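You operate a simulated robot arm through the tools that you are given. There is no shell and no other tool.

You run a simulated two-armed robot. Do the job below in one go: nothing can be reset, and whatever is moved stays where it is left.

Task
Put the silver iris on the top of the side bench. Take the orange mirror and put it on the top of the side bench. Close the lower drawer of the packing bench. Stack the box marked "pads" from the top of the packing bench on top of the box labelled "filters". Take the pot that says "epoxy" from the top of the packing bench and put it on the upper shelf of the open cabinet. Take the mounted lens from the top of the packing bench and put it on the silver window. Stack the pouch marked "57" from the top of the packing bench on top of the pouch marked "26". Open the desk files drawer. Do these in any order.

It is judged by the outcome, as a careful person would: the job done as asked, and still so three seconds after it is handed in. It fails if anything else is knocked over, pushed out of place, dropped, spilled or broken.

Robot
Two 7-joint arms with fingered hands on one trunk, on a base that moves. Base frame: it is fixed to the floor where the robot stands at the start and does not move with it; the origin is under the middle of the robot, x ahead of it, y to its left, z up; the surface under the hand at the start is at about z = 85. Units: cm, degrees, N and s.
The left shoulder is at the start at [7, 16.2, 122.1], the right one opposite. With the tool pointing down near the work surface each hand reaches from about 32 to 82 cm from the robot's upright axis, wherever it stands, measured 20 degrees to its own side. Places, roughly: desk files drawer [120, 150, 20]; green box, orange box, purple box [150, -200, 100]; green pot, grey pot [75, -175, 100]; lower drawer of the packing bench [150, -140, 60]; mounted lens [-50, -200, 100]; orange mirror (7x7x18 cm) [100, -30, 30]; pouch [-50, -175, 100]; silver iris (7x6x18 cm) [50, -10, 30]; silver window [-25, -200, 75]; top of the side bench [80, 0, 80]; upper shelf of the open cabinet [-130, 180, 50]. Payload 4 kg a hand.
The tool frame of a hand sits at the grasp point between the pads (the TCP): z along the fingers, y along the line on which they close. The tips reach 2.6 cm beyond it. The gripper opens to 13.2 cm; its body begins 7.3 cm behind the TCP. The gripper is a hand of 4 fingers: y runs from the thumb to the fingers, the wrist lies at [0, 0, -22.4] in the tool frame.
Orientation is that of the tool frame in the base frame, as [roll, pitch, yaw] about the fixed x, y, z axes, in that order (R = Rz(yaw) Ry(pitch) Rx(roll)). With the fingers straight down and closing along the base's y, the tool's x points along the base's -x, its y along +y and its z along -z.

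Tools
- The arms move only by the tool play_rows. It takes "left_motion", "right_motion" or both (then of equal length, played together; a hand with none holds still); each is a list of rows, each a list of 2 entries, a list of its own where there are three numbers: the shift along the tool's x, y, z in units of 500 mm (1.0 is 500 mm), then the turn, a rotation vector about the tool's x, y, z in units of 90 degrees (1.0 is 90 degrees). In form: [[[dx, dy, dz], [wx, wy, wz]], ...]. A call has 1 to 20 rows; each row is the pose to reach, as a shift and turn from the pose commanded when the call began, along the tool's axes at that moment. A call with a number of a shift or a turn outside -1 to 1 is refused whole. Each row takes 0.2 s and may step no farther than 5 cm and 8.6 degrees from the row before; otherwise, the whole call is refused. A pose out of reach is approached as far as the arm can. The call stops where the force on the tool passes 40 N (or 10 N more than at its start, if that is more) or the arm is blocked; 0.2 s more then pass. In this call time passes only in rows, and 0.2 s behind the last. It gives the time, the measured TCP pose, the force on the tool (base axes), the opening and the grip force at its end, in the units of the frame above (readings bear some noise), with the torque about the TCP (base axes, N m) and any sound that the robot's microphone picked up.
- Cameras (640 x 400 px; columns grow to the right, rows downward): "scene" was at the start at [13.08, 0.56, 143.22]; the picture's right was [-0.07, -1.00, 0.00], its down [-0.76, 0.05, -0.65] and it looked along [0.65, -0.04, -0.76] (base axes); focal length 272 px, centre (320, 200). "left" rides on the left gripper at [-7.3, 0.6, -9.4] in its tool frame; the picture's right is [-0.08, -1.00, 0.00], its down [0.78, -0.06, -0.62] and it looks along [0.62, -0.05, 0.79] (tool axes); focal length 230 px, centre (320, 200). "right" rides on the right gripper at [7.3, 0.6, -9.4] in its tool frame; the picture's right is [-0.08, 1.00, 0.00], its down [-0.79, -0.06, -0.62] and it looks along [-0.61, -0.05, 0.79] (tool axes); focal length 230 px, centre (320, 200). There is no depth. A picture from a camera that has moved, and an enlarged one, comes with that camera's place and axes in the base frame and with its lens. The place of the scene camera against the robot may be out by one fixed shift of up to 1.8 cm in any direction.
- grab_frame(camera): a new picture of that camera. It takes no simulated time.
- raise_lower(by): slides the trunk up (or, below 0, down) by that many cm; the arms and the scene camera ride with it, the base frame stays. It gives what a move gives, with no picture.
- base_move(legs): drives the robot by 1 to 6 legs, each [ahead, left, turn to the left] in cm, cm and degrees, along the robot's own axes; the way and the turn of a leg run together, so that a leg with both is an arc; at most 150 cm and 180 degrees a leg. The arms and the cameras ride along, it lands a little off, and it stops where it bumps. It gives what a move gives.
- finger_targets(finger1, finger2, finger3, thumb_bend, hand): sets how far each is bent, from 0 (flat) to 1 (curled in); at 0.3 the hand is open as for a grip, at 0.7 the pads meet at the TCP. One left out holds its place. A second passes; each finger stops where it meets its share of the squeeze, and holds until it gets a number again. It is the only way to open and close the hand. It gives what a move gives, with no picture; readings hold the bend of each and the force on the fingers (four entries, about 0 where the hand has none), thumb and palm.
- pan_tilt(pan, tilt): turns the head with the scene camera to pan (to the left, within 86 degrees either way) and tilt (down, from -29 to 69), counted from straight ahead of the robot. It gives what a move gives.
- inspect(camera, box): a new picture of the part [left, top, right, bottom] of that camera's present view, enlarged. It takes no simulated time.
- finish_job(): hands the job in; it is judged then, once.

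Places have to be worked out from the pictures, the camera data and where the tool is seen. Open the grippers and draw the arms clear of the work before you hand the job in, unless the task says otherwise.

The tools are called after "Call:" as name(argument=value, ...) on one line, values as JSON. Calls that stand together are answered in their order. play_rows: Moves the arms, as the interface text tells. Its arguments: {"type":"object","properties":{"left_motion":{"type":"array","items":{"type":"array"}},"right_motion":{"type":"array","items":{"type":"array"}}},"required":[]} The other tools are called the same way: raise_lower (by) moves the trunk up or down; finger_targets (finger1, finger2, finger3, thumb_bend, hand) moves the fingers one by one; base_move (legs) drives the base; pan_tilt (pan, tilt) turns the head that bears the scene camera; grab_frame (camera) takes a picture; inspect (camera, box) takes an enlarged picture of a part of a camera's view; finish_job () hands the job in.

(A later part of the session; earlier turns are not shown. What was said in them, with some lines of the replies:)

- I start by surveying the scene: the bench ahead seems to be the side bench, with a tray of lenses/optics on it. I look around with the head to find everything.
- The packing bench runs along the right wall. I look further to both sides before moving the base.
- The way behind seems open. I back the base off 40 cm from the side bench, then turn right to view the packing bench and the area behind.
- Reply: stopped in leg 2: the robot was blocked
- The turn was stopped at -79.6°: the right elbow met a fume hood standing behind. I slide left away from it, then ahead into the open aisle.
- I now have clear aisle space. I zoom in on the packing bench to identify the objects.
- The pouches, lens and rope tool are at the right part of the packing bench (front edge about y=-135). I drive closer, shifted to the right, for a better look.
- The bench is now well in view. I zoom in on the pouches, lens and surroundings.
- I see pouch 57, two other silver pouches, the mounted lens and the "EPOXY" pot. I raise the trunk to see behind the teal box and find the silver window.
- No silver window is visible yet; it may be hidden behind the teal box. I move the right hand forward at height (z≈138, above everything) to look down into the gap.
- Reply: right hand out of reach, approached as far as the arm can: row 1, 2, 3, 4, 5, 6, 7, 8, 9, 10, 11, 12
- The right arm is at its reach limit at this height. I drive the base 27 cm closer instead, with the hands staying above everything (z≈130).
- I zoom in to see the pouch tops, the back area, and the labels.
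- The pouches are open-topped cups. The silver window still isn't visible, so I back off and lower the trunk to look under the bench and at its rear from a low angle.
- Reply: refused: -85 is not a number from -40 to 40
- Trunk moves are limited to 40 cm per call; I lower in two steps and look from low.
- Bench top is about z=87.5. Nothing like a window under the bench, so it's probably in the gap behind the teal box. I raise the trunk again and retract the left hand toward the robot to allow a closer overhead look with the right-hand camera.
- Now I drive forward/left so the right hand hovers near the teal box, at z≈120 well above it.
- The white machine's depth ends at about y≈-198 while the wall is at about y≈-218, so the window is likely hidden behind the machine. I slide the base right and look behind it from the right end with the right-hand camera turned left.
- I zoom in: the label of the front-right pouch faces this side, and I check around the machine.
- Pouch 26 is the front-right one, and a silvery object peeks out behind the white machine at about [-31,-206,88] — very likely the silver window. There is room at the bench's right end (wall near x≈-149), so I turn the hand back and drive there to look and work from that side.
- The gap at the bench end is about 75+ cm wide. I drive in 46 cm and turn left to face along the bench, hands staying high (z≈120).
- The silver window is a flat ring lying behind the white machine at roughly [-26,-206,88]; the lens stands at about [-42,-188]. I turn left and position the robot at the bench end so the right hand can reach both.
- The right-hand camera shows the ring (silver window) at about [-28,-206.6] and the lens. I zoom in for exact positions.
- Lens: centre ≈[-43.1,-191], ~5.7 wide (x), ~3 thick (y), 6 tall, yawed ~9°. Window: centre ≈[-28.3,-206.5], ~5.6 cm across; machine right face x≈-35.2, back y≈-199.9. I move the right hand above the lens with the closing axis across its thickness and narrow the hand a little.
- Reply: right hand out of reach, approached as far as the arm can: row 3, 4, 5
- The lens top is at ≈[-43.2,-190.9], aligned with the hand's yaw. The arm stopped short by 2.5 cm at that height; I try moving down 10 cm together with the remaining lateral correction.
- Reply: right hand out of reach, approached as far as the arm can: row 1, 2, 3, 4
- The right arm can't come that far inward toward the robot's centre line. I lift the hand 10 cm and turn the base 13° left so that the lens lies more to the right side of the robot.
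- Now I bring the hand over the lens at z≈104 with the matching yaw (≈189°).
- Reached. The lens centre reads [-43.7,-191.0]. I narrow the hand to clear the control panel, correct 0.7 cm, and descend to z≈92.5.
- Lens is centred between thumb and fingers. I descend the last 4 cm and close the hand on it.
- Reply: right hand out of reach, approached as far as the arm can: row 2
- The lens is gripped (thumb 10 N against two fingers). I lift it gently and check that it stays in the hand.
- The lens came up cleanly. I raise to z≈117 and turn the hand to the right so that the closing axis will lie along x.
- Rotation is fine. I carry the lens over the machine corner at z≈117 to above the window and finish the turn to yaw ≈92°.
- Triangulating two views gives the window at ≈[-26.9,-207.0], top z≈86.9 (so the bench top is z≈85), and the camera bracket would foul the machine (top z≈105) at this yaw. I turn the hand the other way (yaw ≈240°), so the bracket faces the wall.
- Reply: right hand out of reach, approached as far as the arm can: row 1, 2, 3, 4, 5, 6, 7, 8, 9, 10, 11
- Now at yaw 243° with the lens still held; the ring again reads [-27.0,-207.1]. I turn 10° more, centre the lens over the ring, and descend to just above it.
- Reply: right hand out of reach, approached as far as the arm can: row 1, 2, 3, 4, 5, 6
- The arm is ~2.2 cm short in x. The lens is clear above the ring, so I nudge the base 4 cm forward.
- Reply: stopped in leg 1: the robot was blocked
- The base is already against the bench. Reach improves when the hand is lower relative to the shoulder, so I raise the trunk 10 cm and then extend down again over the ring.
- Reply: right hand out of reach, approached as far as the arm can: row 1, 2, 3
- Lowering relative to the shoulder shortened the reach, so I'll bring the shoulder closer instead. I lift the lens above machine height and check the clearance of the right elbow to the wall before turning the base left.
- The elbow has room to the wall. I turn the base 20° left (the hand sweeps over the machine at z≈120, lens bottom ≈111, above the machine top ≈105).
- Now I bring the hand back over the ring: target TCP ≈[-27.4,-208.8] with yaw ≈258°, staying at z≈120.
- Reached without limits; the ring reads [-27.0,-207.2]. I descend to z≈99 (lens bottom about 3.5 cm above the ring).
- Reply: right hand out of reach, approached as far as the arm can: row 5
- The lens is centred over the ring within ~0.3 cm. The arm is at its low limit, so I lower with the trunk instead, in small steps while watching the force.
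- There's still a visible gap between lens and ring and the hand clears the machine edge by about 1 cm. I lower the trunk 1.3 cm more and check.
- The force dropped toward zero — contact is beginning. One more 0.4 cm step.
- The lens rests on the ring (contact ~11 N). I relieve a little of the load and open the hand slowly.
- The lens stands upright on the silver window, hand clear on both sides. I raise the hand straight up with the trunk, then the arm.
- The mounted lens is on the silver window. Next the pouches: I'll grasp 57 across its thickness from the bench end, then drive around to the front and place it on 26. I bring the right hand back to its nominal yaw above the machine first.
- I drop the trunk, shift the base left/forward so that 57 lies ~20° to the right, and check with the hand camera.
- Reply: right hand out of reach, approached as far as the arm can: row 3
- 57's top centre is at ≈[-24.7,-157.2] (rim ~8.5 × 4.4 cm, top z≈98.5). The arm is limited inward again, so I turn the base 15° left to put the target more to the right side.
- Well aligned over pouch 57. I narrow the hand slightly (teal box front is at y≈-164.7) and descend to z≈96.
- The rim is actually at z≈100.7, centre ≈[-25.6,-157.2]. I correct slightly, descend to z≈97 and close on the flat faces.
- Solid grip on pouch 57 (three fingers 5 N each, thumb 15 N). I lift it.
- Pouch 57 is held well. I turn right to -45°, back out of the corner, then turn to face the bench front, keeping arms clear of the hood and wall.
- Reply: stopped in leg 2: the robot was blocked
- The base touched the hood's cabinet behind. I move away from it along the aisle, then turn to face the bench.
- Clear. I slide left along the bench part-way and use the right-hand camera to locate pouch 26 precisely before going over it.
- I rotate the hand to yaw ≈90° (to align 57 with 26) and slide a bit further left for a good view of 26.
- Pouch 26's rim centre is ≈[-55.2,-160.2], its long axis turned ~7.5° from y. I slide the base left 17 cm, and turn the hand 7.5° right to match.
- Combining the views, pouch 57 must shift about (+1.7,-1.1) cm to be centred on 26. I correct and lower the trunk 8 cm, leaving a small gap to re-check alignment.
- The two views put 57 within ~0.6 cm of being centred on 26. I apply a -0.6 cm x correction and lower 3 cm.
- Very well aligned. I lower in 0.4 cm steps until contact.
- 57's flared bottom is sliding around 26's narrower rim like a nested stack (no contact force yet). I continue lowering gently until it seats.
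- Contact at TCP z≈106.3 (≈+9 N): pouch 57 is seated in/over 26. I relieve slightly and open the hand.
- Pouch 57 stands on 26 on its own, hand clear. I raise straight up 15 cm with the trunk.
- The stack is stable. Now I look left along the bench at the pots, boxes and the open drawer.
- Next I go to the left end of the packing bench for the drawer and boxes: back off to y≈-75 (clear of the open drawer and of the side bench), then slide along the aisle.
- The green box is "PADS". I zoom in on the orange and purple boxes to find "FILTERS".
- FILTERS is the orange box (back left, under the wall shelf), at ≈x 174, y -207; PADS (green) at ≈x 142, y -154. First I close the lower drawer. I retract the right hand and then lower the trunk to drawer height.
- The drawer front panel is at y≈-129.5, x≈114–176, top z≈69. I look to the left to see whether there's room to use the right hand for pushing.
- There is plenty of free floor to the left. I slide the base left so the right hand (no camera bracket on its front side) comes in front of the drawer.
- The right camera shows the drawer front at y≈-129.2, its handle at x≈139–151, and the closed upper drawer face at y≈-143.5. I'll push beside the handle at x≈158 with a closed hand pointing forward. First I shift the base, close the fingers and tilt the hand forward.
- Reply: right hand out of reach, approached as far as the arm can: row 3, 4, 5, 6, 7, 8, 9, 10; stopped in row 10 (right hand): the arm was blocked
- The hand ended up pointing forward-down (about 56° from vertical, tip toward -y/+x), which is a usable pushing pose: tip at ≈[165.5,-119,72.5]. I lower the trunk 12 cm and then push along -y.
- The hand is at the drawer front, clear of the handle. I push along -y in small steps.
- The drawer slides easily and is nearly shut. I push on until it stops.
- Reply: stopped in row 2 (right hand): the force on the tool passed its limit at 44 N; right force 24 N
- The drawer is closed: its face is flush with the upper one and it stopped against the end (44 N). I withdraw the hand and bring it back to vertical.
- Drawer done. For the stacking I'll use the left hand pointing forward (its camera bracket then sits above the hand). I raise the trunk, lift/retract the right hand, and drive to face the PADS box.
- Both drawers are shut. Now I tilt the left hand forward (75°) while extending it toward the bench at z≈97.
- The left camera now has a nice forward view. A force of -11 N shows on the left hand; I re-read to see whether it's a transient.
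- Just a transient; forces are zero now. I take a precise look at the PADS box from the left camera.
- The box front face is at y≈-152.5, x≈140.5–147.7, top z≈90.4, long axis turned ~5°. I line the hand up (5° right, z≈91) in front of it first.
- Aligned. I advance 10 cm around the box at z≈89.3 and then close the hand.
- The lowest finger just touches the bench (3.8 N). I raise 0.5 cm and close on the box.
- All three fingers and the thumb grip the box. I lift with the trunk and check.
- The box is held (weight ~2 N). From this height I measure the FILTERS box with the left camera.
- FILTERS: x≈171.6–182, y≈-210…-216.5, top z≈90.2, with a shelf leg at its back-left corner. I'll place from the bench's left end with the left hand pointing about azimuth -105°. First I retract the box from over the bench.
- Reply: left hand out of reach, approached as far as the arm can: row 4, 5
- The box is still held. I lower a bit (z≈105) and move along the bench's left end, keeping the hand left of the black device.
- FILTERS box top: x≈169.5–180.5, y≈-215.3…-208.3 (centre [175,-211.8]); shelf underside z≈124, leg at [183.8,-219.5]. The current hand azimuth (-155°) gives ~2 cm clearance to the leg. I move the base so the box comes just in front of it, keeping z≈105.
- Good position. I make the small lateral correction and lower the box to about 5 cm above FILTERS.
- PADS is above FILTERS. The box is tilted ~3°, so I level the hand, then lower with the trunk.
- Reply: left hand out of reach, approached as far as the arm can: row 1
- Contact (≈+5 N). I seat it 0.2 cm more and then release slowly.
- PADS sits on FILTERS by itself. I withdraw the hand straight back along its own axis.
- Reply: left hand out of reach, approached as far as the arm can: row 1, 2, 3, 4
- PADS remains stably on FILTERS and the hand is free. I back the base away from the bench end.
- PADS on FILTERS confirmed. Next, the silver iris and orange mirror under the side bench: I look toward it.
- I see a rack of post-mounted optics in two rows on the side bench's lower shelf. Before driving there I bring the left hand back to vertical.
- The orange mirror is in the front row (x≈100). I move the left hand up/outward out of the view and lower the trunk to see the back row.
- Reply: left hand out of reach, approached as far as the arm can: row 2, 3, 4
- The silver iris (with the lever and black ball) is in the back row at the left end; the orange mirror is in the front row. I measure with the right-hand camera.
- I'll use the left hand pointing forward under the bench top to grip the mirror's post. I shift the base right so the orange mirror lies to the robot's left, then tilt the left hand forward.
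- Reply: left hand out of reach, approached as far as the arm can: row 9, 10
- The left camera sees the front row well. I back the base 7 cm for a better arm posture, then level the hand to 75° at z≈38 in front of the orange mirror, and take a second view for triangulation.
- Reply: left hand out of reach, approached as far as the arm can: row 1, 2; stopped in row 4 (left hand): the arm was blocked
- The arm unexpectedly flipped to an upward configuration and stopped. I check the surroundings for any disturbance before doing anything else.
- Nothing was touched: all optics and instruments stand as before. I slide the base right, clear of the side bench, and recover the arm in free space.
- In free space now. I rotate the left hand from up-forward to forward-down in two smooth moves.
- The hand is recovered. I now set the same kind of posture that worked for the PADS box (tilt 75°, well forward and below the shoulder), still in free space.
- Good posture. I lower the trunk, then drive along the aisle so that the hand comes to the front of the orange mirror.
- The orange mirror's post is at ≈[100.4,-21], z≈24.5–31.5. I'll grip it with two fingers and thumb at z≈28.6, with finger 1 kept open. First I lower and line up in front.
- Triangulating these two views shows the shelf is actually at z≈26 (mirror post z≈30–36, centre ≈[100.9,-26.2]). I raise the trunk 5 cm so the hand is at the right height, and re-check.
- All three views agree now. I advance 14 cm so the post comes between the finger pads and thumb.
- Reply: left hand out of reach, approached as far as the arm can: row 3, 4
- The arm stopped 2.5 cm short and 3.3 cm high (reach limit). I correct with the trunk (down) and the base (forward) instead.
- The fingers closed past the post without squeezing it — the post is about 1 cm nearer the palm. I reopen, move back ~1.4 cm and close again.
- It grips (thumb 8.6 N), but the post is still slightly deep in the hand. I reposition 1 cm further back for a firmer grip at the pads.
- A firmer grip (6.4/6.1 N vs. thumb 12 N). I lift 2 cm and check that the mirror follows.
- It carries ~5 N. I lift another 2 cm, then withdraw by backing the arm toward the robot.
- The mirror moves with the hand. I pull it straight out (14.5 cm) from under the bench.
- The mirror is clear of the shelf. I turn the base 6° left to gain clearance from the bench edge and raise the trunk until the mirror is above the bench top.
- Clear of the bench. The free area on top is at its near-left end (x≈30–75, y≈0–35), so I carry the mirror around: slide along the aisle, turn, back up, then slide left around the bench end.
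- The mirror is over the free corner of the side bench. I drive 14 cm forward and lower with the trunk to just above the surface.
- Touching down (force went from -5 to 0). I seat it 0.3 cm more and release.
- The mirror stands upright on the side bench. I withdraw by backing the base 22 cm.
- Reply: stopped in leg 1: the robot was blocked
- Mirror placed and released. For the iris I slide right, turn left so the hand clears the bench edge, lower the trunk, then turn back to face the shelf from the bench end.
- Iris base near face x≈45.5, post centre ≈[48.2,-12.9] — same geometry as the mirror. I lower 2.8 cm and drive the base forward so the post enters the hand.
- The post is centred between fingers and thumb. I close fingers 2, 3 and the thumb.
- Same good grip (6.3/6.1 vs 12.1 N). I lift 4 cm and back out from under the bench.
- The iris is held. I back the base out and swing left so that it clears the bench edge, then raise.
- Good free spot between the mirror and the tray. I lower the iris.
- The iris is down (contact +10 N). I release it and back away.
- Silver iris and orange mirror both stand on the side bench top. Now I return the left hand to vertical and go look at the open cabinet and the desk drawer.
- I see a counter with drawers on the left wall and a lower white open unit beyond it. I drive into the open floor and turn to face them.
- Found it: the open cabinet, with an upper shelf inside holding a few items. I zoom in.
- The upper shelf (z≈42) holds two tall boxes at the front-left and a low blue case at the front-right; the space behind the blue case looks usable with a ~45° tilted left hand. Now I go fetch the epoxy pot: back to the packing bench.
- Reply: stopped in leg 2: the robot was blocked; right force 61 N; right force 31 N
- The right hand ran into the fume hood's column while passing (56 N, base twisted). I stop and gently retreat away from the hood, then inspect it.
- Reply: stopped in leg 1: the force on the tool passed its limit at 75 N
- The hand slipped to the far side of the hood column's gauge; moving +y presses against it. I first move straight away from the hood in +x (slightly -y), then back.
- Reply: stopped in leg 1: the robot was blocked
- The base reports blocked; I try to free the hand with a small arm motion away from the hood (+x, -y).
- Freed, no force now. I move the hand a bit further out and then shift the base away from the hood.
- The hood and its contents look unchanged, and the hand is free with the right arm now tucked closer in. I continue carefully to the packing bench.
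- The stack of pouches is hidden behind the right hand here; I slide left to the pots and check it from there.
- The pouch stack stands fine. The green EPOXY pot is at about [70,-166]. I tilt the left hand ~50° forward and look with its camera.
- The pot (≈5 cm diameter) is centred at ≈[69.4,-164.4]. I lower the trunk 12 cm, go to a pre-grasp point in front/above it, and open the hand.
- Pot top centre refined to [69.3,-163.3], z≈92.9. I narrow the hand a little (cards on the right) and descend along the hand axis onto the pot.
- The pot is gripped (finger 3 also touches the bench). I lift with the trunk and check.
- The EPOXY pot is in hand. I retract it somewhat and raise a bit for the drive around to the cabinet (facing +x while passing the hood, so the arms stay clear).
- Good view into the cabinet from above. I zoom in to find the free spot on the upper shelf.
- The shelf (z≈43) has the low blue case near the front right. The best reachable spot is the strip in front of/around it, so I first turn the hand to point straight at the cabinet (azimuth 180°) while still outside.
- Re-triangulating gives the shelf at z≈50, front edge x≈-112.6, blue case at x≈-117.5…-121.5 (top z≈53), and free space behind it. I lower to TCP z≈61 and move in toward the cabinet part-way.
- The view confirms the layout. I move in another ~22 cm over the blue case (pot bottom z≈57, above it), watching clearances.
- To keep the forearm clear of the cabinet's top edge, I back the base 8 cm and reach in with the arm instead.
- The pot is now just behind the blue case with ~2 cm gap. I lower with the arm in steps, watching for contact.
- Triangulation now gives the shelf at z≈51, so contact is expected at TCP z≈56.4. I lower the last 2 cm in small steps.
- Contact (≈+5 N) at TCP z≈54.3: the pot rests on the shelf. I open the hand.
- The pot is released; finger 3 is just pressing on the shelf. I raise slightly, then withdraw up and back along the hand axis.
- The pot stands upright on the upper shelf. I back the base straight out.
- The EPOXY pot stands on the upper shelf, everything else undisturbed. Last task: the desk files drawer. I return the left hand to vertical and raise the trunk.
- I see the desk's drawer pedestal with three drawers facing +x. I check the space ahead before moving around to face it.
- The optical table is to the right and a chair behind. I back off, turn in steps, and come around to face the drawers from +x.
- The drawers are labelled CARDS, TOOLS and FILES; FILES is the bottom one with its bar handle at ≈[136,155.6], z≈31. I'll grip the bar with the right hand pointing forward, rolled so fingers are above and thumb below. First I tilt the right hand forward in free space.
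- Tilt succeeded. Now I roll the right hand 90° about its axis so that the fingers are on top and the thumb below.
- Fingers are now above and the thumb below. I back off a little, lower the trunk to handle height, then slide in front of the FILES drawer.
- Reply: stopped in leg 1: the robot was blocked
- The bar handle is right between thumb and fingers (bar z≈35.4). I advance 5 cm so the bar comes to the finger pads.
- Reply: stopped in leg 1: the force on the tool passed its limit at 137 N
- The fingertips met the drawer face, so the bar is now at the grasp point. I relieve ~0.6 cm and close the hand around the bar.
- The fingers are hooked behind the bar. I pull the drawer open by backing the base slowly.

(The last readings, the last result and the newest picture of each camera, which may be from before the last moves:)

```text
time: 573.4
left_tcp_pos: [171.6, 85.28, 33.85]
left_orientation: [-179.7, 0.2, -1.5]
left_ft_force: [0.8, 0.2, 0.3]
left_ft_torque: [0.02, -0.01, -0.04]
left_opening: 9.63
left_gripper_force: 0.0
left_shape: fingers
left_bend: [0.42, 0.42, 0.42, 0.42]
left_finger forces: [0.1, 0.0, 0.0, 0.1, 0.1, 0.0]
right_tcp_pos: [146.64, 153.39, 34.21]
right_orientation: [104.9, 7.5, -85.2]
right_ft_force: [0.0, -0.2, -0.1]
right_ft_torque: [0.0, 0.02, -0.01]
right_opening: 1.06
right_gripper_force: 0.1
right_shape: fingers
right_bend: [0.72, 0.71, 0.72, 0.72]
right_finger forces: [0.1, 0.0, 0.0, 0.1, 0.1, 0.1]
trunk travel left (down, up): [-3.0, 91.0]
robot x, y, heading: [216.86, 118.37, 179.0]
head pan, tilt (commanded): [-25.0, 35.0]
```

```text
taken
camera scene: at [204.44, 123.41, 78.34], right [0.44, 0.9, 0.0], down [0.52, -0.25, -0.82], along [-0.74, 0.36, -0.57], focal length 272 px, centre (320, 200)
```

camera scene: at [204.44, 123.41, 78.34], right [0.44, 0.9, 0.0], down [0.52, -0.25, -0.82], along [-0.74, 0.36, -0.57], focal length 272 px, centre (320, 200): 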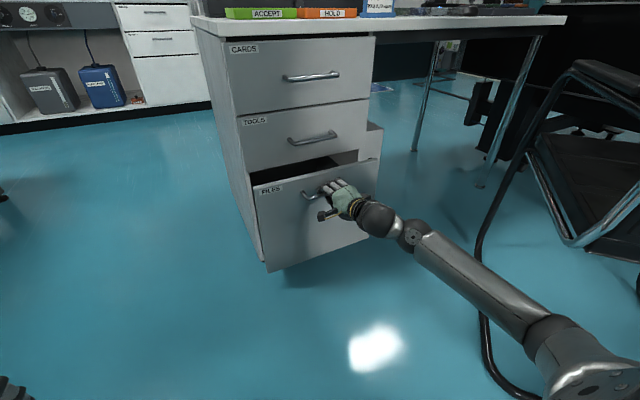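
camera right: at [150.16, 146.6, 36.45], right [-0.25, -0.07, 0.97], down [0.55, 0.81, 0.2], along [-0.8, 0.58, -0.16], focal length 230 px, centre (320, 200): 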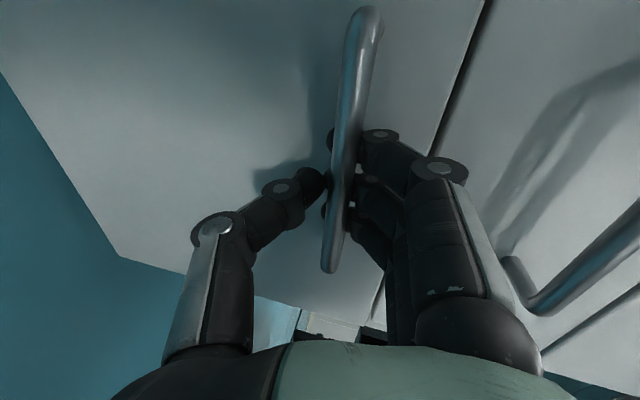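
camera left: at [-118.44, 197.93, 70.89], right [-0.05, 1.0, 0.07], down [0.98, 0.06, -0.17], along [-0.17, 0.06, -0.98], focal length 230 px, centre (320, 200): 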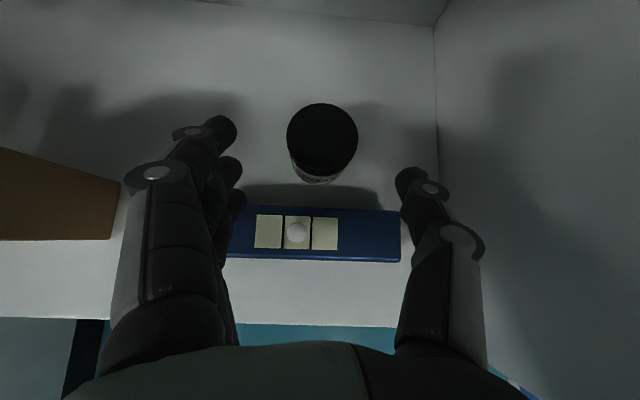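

The drawer slides out easily. I keep pulling.

Call:
base_move(legs=[[-12, 0, 0]])

Call:
base_move(legs=[[-10, 0, 0]])

Call:
grab_frame(camera="scene")

Call:
grab_frame(camera="right")

```text
time: 574.6
left_tcp_pos: [183.66, 85.06, 33.77]
left_orientation: [-179.6, 0.1, -1.5]
left_ft_force: [0.4, 0.2, 0.0]
left_ft_torque: [-0.01, -0.01, -0.01]
left_opening: 9.64
left_gripper_force: 0.1
left_shape: fingers
left_bend: [0.42, 0.42, 0.42, 0.42]
left_finger forces: [0.1, 0.0, 0.0, 0.0, 0.0, 0.0]
right_tcp_pos: [158.7, 153.17, 34.13]
right_orientation: [104.9, 7.5, -85.1]
right_ft_force: [-0.1, -0.4, 0.6]
right_ft_torque: [0.0, 0.03, 0.0]
right_opening: 1.14
right_gripper_force: 0.0
right_shape: fingers
right_bend: [0.72, 0.71, 0.72, 0.72]
right_finger forces: [0.1, 0.0, 0.0, 0.1, 0.0, 0.0]
trunk travel left (down, up): [-3.0, 91.0]
robot x, y, heading: [228.92, 118.15, 178.8]
head pan, tilt (commanded): [-25.0, 35.0]
```

```text
time: 575.8
left_tcp_pos: [193.57, 84.88, 33.81]
left_orientation: [-179.6, 0.2, -1.5]
left_ft_force: [-0.3, -0.6, 0.2]
left_ft_torque: [0.0, -0.01, 0.0]
left_opening: 9.66
left_gripper_force: 0.1
left_shape: fingers
left_bend: [0.42, 0.42, 0.42, 0.42]
left_finger forces: [0.0, 0.0, 0.0, 0.0, 0.1, 0.0]
right_tcp_pos: [168.56, 153.01, 34.14]
right_orientation: [105.0, 7.6, -85.2]
right_ft_force: [-0.6, 0.3, -0.5]
right_ft_torque: [-0.02, -0.01, 0.01]
right_opening: 1.1
right_gripper_force: 0.1
right_shape: fingers
right_bend: [0.72, 0.71, 0.72, 0.71]
right_finger forces: [0.0, 0.0, 0.0, 0.0, 0.0, 0.0]
trunk travel left (down, up): [-3.0, 91.0]
robot x, y, heading: [239.11, 117.76, 179.0]
head pan, tilt (commanded): [-25.0, 35.0]
```

```text
taken
camera scene: at [226.4, 123.0, 78.34], right [0.44, 0.9, 0.0], down [0.52, -0.25, -0.82], along [-0.74, 0.36, -0.57], focal length 272 px, centre (320, 200)
```

scene: 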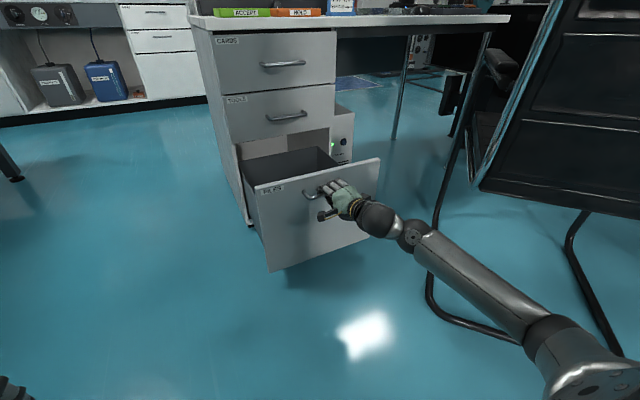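

```text
taken
camera right: at [178.08, 146.11, 36.16], right [-0.25, -0.07, 0.96], down [0.55, 0.81, 0.2], along [-0.8, 0.58, -0.17], focal length 230 px, centre (320, 200)
```

right: 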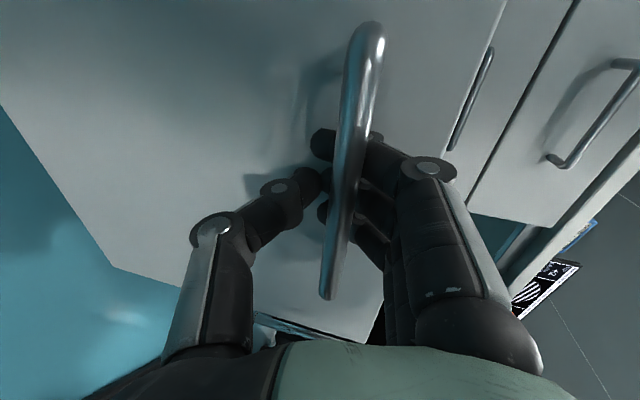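

The drawer is open ~28 cm. I pull a bit more to open it well, watching the force for the end stop.

Call:
base_move(legs=[[-5, 0, 0]])

Call:
base_move(legs=[[-5, 0, 0]])

Call:
grab_frame(camera="scene")

```text
time: 576.7
left_tcp_pos: [198.53, 84.8, 33.85]
left_orientation: [-179.6, 0.2, -1.5]
left_ft_force: [0.3, -0.3, -0.4]
left_ft_torque: [-0.02, 0.0, 0.05]
left_opening: 9.67
left_gripper_force: 0.1
left_shape: fingers
left_bend: [0.42, 0.42, 0.42, 0.42]
left_finger forces: [0.0, 0.0, 0.0, 0.1, 0.1, 0.1]
right_tcp_pos: [173.66, 152.95, 34.13]
right_orientation: [104.9, 7.6, -85.1]
right_ft_force: [0.5, 0.3, 0.2]
right_ft_torque: [0.0, 0.0, -0.02]
right_opening: 1.15
right_gripper_force: 0.0
right_shape: fingers
right_bend: [0.72, 0.71, 0.72, 0.71]
right_finger forces: [0.1, 0.0, 0.0, 0.0, 0.0, 0.0]
trunk travel left (down, up): [-3.0, 91.0]
robot x, y, heading: [244.2, 117.63, 179.0]
head pan, tilt (commanded): [-25.0, 35.0]
```

```text
time: 577.6
left_tcp_pos: [202.46, 84.56, 33.89]
left_orientation: [-179.6, 0.2, -1.2]
left_ft_force: [0.1, 0.0, -0.3]
left_ft_torque: [-0.02, -0.03, 0.0]
left_opening: 9.63
left_gripper_force: 0.0
left_shape: fingers
left_bend: [0.42, 0.42, 0.42, 0.42]
left_finger forces: [0.0, 0.0, 0.0, 0.1, 0.0, 0.0]
right_tcp_pos: [177.05, 152.85, 34.94]
right_orientation: [104.2, 7.3, -85.4]
right_ft_force: [-7.9, -1.1, 6.9]
right_ft_torque: [-0.06, 0.01, -0.12]
right_opening: 1.55
right_gripper_force: 5.7
right_shape: fingers
right_bend: [0.69, 0.71, 0.71, 0.72]
right_finger forces: [5.6, 3.2, 1.6, 0.0, 0.0, 0.0]
trunk travel left (down, up): [-3.0, 91.0]
robot x, y, heading: [247.63, 117.92, 178.9]
head pan, tilt (commanded): [-25.0, 35.0]
stopped in leg 1: the force on the tool passed its limit at 45 N (the readings are from after the stop); the commanded pose is now the measured one
```

```text
taken
camera scene: at [235.2, 122.77, 78.35], right [0.44, 0.9, 0.0], down [0.52, -0.25, -0.82], along [-0.74, 0.36, -0.57], focal length 272 px, centre (320, 200)
```

scene: 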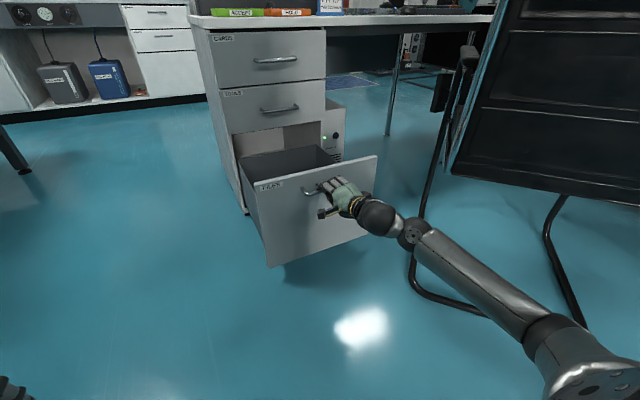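

The drawer reached its end stop (fully open, 36 cm). I relieve the pull, open the hand and withdraw straight back.

Call:
base_move(legs=[[1.2, 0, 0]])

Call:
finger_targets(hand="right", finger1=0.38, finger2=0.38, finger3=0.38, thumb_bend=0.38)

Call:
grab_frame(camera="right")

```text
time: 578.4
left_tcp_pos: [201.13, 84.69, 33.9]
left_orientation: [-179.5, 0.2, -1.4]
left_ft_force: [0.6, -0.2, 0.0]
left_ft_torque: [-0.02, 0.02, -0.01]
left_opening: 9.63
left_gripper_force: 0.0
left_shape: fingers
left_bend: [0.42, 0.42, 0.42, 0.42]
left_finger forces: [0.1, 0.0, 0.0, 0.0, 0.0, 0.0]
right_tcp_pos: [176.0, 152.9, 34.54]
right_orientation: [104.5, 7.4, -85.4]
right_ft_force: [-0.3, 0.4, 0.0]
right_ft_torque: [-0.01, -0.01, -0.02]
right_opening: 1.11
right_gripper_force: 0.1
right_shape: fingers
right_bend: [0.72, 0.71, 0.72, 0.72]
right_finger forces: [0.2, 0.0, 0.1, 0.1, 0.1, 0.0]
trunk travel left (down, up): [-3.0, 91.0]
robot x, y, heading: [246.35, 117.9, 179.2]
head pan, tilt (commanded): [-25.0, 35.0]
```

```text
time: 579.4
left_tcp_pos: [201.16, 84.6, 33.86]
left_orientation: [-179.7, 0.2, -1.4]
left_ft_force: [0.1, -0.2, -0.3]
left_ft_torque: [-0.02, 0.0, -0.02]
left_opening: 9.65
left_gripper_force: 0.1
left_shape: fingers
left_bend: [0.42, 0.42, 0.42, 0.42]
left_finger forces: [0.0, 0.0, 0.1, 0.0, 0.0, 0.0]
right_tcp_pos: [175.94, 152.97, 34.41]
right_orientation: [104.5, 7.5, -85.3]
right_ft_force: [0.4, -0.2, 0.4]
right_ft_torque: [-0.03, -0.01, 0.0]
right_opening: 10.97
right_gripper_force: 0.1
right_shape: fingers
right_bend: [0.38, 0.38, 0.38, 0.38]
right_finger forces: [0.0, 0.0, 0.0, 0.1, 0.0, 0.0]
trunk travel left (down, up): [-3.0, 91.0]
robot x, y, heading: [246.69, 118.02, 179.2]
head pan, tilt (commanded): [-25.0, 35.0]
```

```text
taken
camera right: at [185.48, 145.99, 36.51], right [-0.24, -0.07, 0.97], down [0.55, 0.81, 0.2], along [-0.8, 0.58, -0.16], focal length 230 px, centre (320, 200)
```

right: 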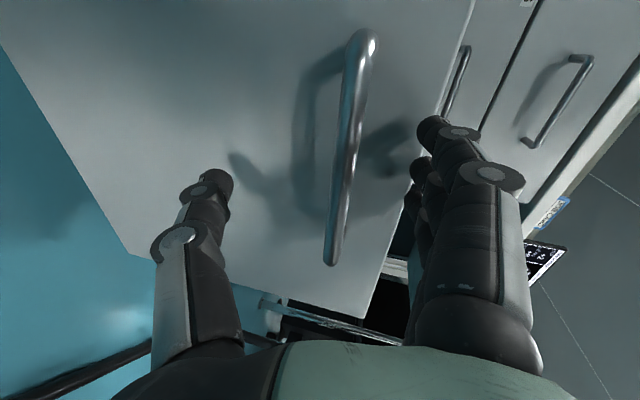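

The hand is clear of the handle. I back away 14 cm and check the result.

Call:
base_move(legs=[[-14, 0, 0]])

Call:
raise_lower(by=40)

Call:
raise_lower(by=25)

Call:
grab_frame(camera="scene")

```text
time: 580.6
left_tcp_pos: [209.34, 86.27, 32.19]
left_orientation: [-179.4, -2.0, -4.5]
left_ft_force: [-0.1, 0.0, 0.0]
left_ft_torque: [0.01, 0.0, -0.04]
left_opening: 9.67
left_gripper_force: 0.0
left_shape: fingers
left_bend: [0.42, 0.42, 0.42, 0.42]
left_finger forces: [0.0, 0.1, 0.0, 0.0, 0.0, 0.1]
right_tcp_pos: [187.22, 155.81, 34.06]
right_orientation: [104.9, 7.6, -88.5]
right_ft_force: [0.3, 0.6, -0.7]
right_ft_torque: [0.03, -0.01, 0.03]
right_opening: 11.04
right_gripper_force: 0.0
right_shape: fingers
right_bend: [0.38, 0.38, 0.38, 0.38]
right_finger forces: [0.0, 0.0, 0.0, 0.0, 0.0, 0.0]
trunk travel left (down, up): [-3.0, 91.0]
robot x, y, heading: [255.95, 116.74, 175.6]
head pan, tilt (commanded): [-25.0, 35.0]
stopped in leg 1: the robot was blocked; the commanded pose is now the measured one
```

```text
time: 584.4
left_tcp_pos: [209.57, 85.89, 72.95]
left_orientation: [-179.6, -1.2, -4.2]
left_ft_force: [-0.1, -0.9, 0.5]
left_ft_torque: [-0.01, 0.02, 0.04]
left_opening: 9.68
left_gripper_force: 0.0
left_shape: fingers
left_bend: [0.42, 0.42, 0.42, 0.42]
left_finger forces: [0.1, 0.0, 0.0, 0.1, 0.0, 0.0]
right_tcp_pos: [187.23, 155.6, 74.56]
right_orientation: [104.5, 7.4, -88.4]
right_ft_force: [1.1, 0.1, -0.3]
right_ft_torque: [0.0, 0.0, 0.03]
right_opening: 10.99
right_gripper_force: 0.0
right_shape: fingers
right_bend: [0.38, 0.38, 0.38, 0.38]
right_finger forces: [0.0, 0.1, 0.1, 0.0, 0.0, 0.0]
trunk travel left (down, up): [-43.0, 51.0]
robot x, y, heading: [255.99, 116.98, 176.0]
head pan, tilt (commanded): [-25.0, 35.0]
```

```text
time: 587.0
left_tcp_pos: [209.46, 85.98, 97.99]
left_orientation: [-179.7, -1.2, -4.3]
left_ft_force: [-0.8, 0.2, 0.0]
left_ft_torque: [0.01, -0.01, -0.01]
left_opening: 9.68
left_gripper_force: 0.1
left_shape: fingers
left_bend: [0.42, 0.42, 0.42, 0.42]
left_finger forces: [0.0, 0.1, 0.0, 0.0, 0.0, 0.0]
right_tcp_pos: [187.35, 155.64, 99.58]
right_orientation: [104.4, 7.3, -88.4]
right_ft_force: [-1.0, -0.4, -0.9]
right_ft_torque: [0.02, -0.01, 0.03]
right_opening: 10.97
right_gripper_force: 0.1
right_shape: fingers
right_bend: [0.38, 0.38, 0.38, 0.38]
right_finger forces: [0.0, 0.0, 0.0, 0.0, 0.0, 0.0]
trunk travel left (down, up): [-68.0, 26.0]
robot x, y, heading: [255.73, 116.58, 176.0]
head pan, tilt (commanded): [-25.0, 35.0]
```

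```text
taken
camera scene: at [243.66, 122.56, 143.34], right [0.48, 0.88, 0.0], down [0.5, -0.28, -0.82], along [-0.72, 0.4, -0.57], focal length 272 px, centre (320, 200)
```

scene: 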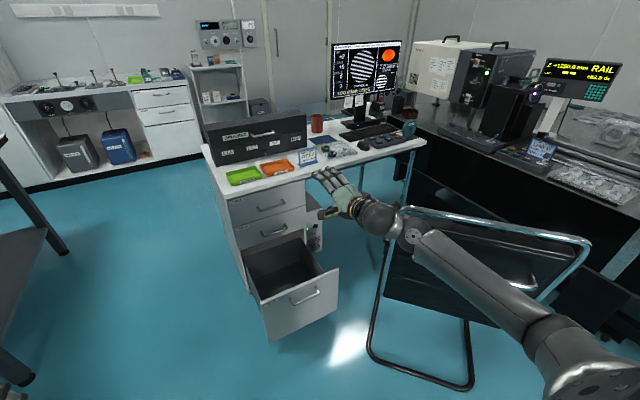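

The FILES drawer is fully open. The base got blocked while backing, so I check the surroundings — first the optical table on the robot's left.

Call:
pan_tilt(pan=80, tilt=40)

Call:
grab_frame(camera="scene")

Call:
pan_tilt(pan=-75, tilt=40)

Call:
grab_frame(camera="scene")

```text
time: 588.8
left_tcp_pos: [209.54, 85.97, 98.05]
left_orientation: [-179.7, -1.1, -4.3]
left_ft_force: [0.0, 0.9, -0.1]
left_ft_torque: [-0.01, -0.02, 0.01]
left_opening: 9.69
left_gripper_force: 0.1
left_shape: fingers
left_bend: [0.42, 0.42, 0.42, 0.42]
left_finger forces: [0.0, 0.0, 0.0, 0.1, 0.0, 0.1]
right_tcp_pos: [187.33, 155.47, 99.62]
right_orientation: [104.4, 7.4, -88.5]
right_ft_force: [0.6, -0.5, 1.1]
right_ft_torque: [0.01, -0.01, 0.02]
right_opening: 11.03
right_gripper_force: 0.0
right_shape: fingers
right_bend: [0.38, 0.38, 0.38, 0.38]
right_finger forces: [0.0, 0.0, 0.1, 0.0, 0.1, 0.0]
trunk travel left (down, up): [-68.0, 26.0]
robot x, y, heading: [256.2, 116.6, 175.9]
head pan, tilt (commanded): [80.0, 40.0]
```

```text
taken
camera scene: at [249.32, 110.05, 142.59], right [-0.97, 0.24, 0.0], down [0.16, 0.62, -0.77], along [-0.18, -0.74, -0.64], focal length 272 px, centre (320, 200)
```

scene: 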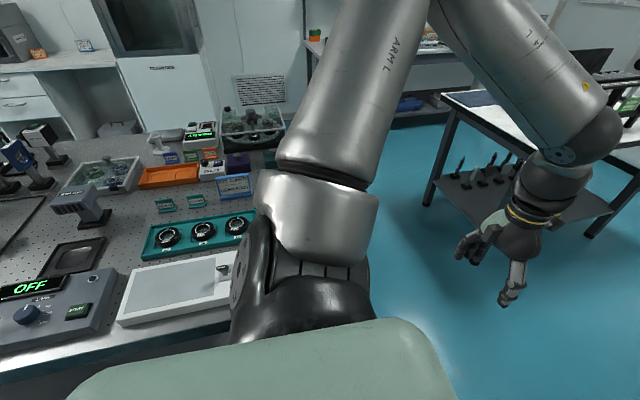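

```text
time: 591.2
left_tcp_pos: [209.47, 86.05, 97.91]
left_orientation: [-179.7, -1.2, -4.3]
left_ft_force: [-1.1, 0.8, -0.4]
left_ft_torque: [0.01, 0.02, 0.01]
left_opening: 9.65
left_gripper_force: 0.0
left_shape: fingers
left_bend: [0.42, 0.42, 0.42, 0.42]
left_finger forces: [0.0, 0.1, 0.0, 0.1, 0.1, 0.0]
right_tcp_pos: [187.27, 155.61, 99.61]
right_orientation: [104.4, 7.4, -88.3]
right_ft_force: [-0.8, 0.3, -0.9]
right_ft_torque: [0.01, 0.0, 0.03]
right_opening: 11.01
right_gripper_force: 0.0
right_shape: fingers
right_bend: [0.38, 0.38, 0.38, 0.38]
right_finger forces: [0.1, 0.1, 0.0, 0.1, 0.0, 0.1]
trunk travel left (down, up): [-68.0, 26.0]
robot x, y, heading: [256.03, 116.65, 176.1]
head pan, tilt (commanded): [-75.0, 40.0]
```

```text
taken
camera scene: at [249.74, 126.64, 142.59], right [0.98, 0.19, 0.0], down [0.12, -0.63, -0.77], along [-0.15, 0.75, -0.64], focal length 272 px, centre (320, 200)
```

scene: 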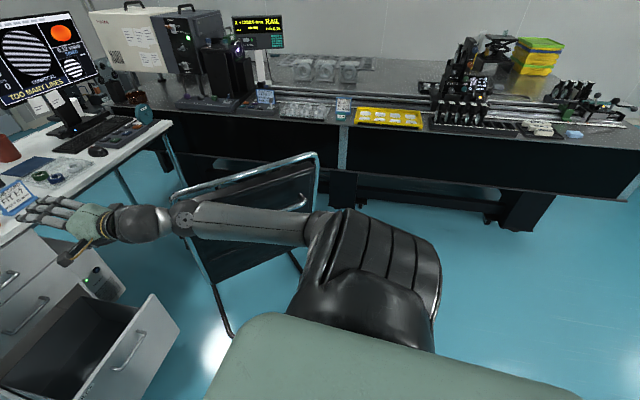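

The optical table's edge is close on the left (the left elbow likely touched its end face), and the chair hasn't moved. I move forward a bit and check the table corner for any disturbance.

Call:
base_move(legs=[[22, 0, 0]])

Call:
pan_tilt(pan=84, tilt=35)

Call:
grab_frame(camera="scene")

Call:
grab_frame(camera="left")

```text
time: 592.9
left_tcp_pos: [187.64, 87.56, 98.02]
left_orientation: [-179.6, -1.1, -4.3]
left_ft_force: [0.0, 0.0, -0.2]
left_ft_torque: [-0.01, -0.02, -0.03]
left_opening: 9.67
left_gripper_force: 0.0
left_shape: fingers
left_bend: [0.42, 0.42, 0.42, 0.42]
left_finger forces: [0.1, 0.0, 0.0, 0.0, 0.0, 0.0]
right_tcp_pos: [165.42, 157.06, 99.63]
right_orientation: [104.4, 7.4, -88.5]
right_ft_force: [-0.2, -0.1, -0.2]
right_ft_torque: [0.01, 0.02, -0.04]
right_opening: 11.0
right_gripper_force: 0.1
right_shape: fingers
right_bend: [0.38, 0.38, 0.38, 0.38]
right_finger forces: [0.0, 0.1, 0.1, 0.0, 0.0, 0.1]
trunk travel left (down, up): [-68.0, 26.0]
robot x, y, heading: [234.07, 118.14, 176.1]
head pan, tilt (commanded): [-75.0, 40.0]
```

```text
time: 595.4
left_tcp_pos: [187.5, 87.53, 97.94]
left_orientation: [-179.7, -1.2, -4.3]
left_ft_force: [0.0, 0.3, -0.2]
left_ft_torque: [0.01, 0.01, 0.0]
left_opening: 9.65
left_gripper_force: 0.0
left_shape: fingers
left_bend: [0.42, 0.42, 0.42, 0.42]
left_finger forces: [0.1, 0.1, 0.0, 0.0, 0.1, 0.0]
right_tcp_pos: [165.38, 157.04, 99.59]
right_orientation: [104.5, 7.4, -88.4]
right_ft_force: [-0.9, 0.2, 0.3]
right_ft_torque: [0.01, -0.01, 0.01]
right_opening: 11.0
right_gripper_force: 0.0
right_shape: fingers
right_bend: [0.38, 0.38, 0.38, 0.38]
right_finger forces: [0.0, 0.1, 0.0, 0.1, 0.1, 0.0]
trunk travel left (down, up): [-68.0, 26.0]
robot x, y, heading: [234.05, 118.46, 176.3]
head pan, tilt (commanded): [84.0, 35.0]
```

```text
taken
camera scene: at [227.86, 111.15, 143.35], right [-0.98, 0.17, 0.0], down [0.1, 0.56, -0.82], along [-0.14, -0.81, -0.57], focal length 272 px, centre (320, 200)
```

scene: 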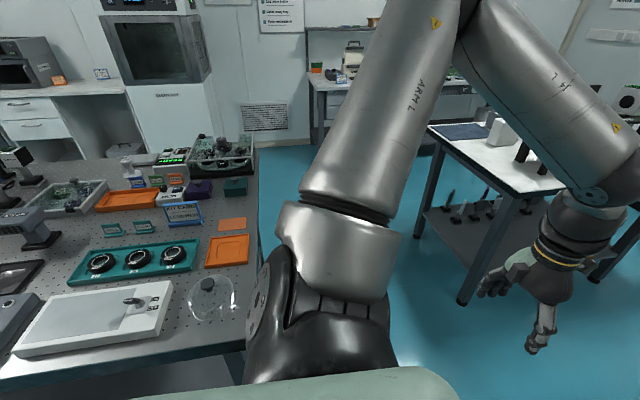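

```text
taken
camera left: at [180.19, 87.44, 107.22], right [0.0, 1.0, 0.0], down [0.77, 0.0, 0.63], along [0.63, 0.0, -0.77], focal length 230 px, centre (320, 200)
```

left: 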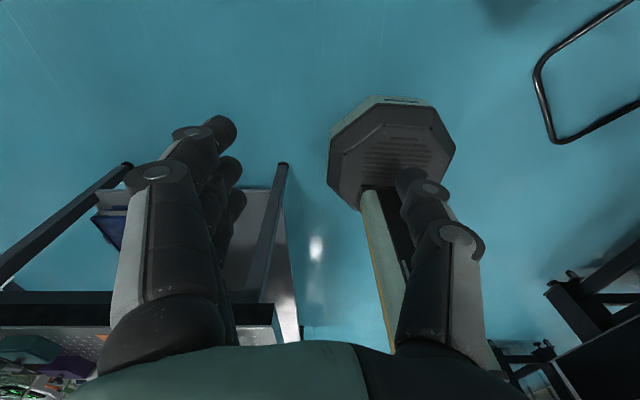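

Everything on the optical table stands in order. I back off a little so both arms are clear of the work, and take a last look at the drawer.

Call:
base_move(legs=[[-14, 0, 0]])

Call:
pan_tilt(pan=-15, tilt=30)

Call:
grab_frame(camera="scene")

Call:
inspect(camera="scene", box=[0, 60, 240, 240])

```text
time: 596.7
left_tcp_pos: [201.46, 86.63, 97.95]
left_orientation: [-179.7, -1.4, -4.4]
left_ft_force: [0.3, -0.4, 0.1]
left_ft_torque: [0.01, 0.01, 0.01]
left_opening: 9.65
left_gripper_force: 0.1
left_shape: fingers
left_bend: [0.42, 0.42, 0.42, 0.42]
left_finger forces: [0.1, 0.0, 0.0, 0.0, 0.0, 0.0]
right_tcp_pos: [179.28, 156.19, 99.51]
right_orientation: [104.5, 7.4, -88.3]
right_ft_force: [1.0, 0.4, -0.4]
right_ft_torque: [0.0, 0.0, 0.01]
right_opening: 11.01
right_gripper_force: 0.0
right_shape: fingers
right_bend: [0.38, 0.38, 0.38, 0.38]
right_finger forces: [0.0, 0.0, 0.0, 0.0, 0.0, 0.0]
trunk travel left (down, up): [-68.0, 26.0]
robot x, y, heading: [248.39, 117.4, 176.1]
head pan, tilt (commanded): [84.0, 35.0]
```

```text
time: 598.5
left_tcp_pos: [201.53, 86.56, 97.97]
left_orientation: [-179.6, -1.1, -4.4]
left_ft_force: [-0.2, 0.4, 0.0]
left_ft_torque: [0.0, -0.04, 0.01]
left_opening: 9.66
left_gripper_force: 0.0
left_shape: fingers
left_bend: [0.42, 0.42, 0.42, 0.42]
left_finger forces: [0.0, 0.0, 0.0, 0.0, 0.0, 0.0]
right_tcp_pos: [179.36, 156.13, 99.46]
right_orientation: [104.3, 7.4, -88.4]
right_ft_force: [-0.3, 0.0, -0.8]
right_ft_torque: [-0.03, 0.0, -0.03]
right_opening: 10.98
right_gripper_force: 0.1
right_shape: fingers
right_bend: [0.38, 0.38, 0.38, 0.38]
right_finger forces: [0.0, 0.1, 0.0, 0.0, 0.1, 0.0]
trunk travel left (down, up): [-68.0, 26.0]
robot x, y, heading: [248.18, 117.11, 175.9]
head pan, tilt (commanded): [-15.0, 30.0]
```

```text
taken
camera scene: at [234.83, 121.79, 144.12], right [0.33, 0.95, 0.0], down [0.47, -0.16, -0.87], along [-0.82, 0.28, -0.5], focal length 272 px, centre (320, 200)
```

scene: 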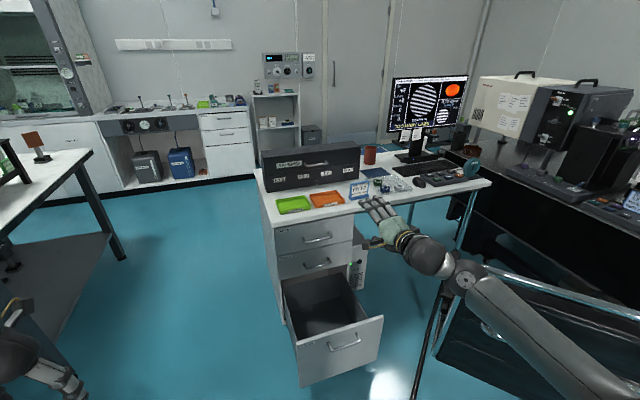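

```text
2.22 times, centred on (120, 150) of scene
camera zoom: at [234.83, 121.79, 144.12], right [0.33, 0.95, 0.0], down [0.47, -0.16, -0.87], along [-0.82, 0.28, -0.5], focal length 605 px, centre (764, 311)
```

zoom: 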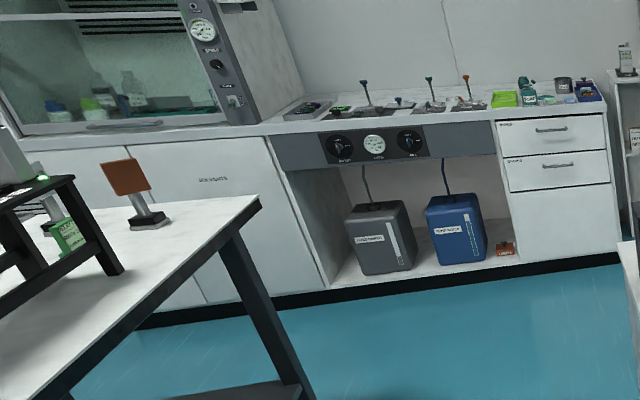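

All eight jobs are done as far as I can verify: iris and mirror on the side bench, packing drawer shut, PADS on FILTERS, EPOXY pot on the cabinet's upper shelf, lens on the silver window, pouch 57 on 26, and the FILES drawer open. Both hands are open and clear, so I hand the job in.

Call:
finish_job()

```text
The job is handed in.
```

I finished all eight parts of the job and handed it in. I don't have the judge's result.

| Task | How I left it |
|---|---|
| Silver iris | Standing upright on the side bench top |
| Orange mirror | Standing upright on the side bench top |
| Packing bench lower drawer | Pushed shut until it stopped, flush with the drawer above |
| PADS box | On top of the FILTERS box, turned about 25° to it |
| EPOXY pot | On the upper shelf of the open cabinet, just behind the blue case |
| Mounted lens | Standing on the silver window, behind the white machine |
| Pouch 57 | On pouch 26. It settled about 3.7 cm lower than a rim-to-rim stack, so the two look nested |
| Desk FILES drawer | Pulled out to its stop, about 36 cm |

**Bumps along the way:**
- **Fume hood:** The right hand hit the gauge column while I was driving past, with forces up to 75 N. Afterwards the contents looked undisturbed, the light switch was still on OFF and the gauge still read zero.
- **Bases and arms:** The base or an arm was also blocked a few times, by the hood, by the packing bench and, most likely, by the optical table. I saw nothing displaced there.
- **Left arm:** It flipped upward near the side bench once. It touched nothing that I could see.

I checked each placement when I made it. I didn't go back at the end for a second close look at the lens or the pouches.
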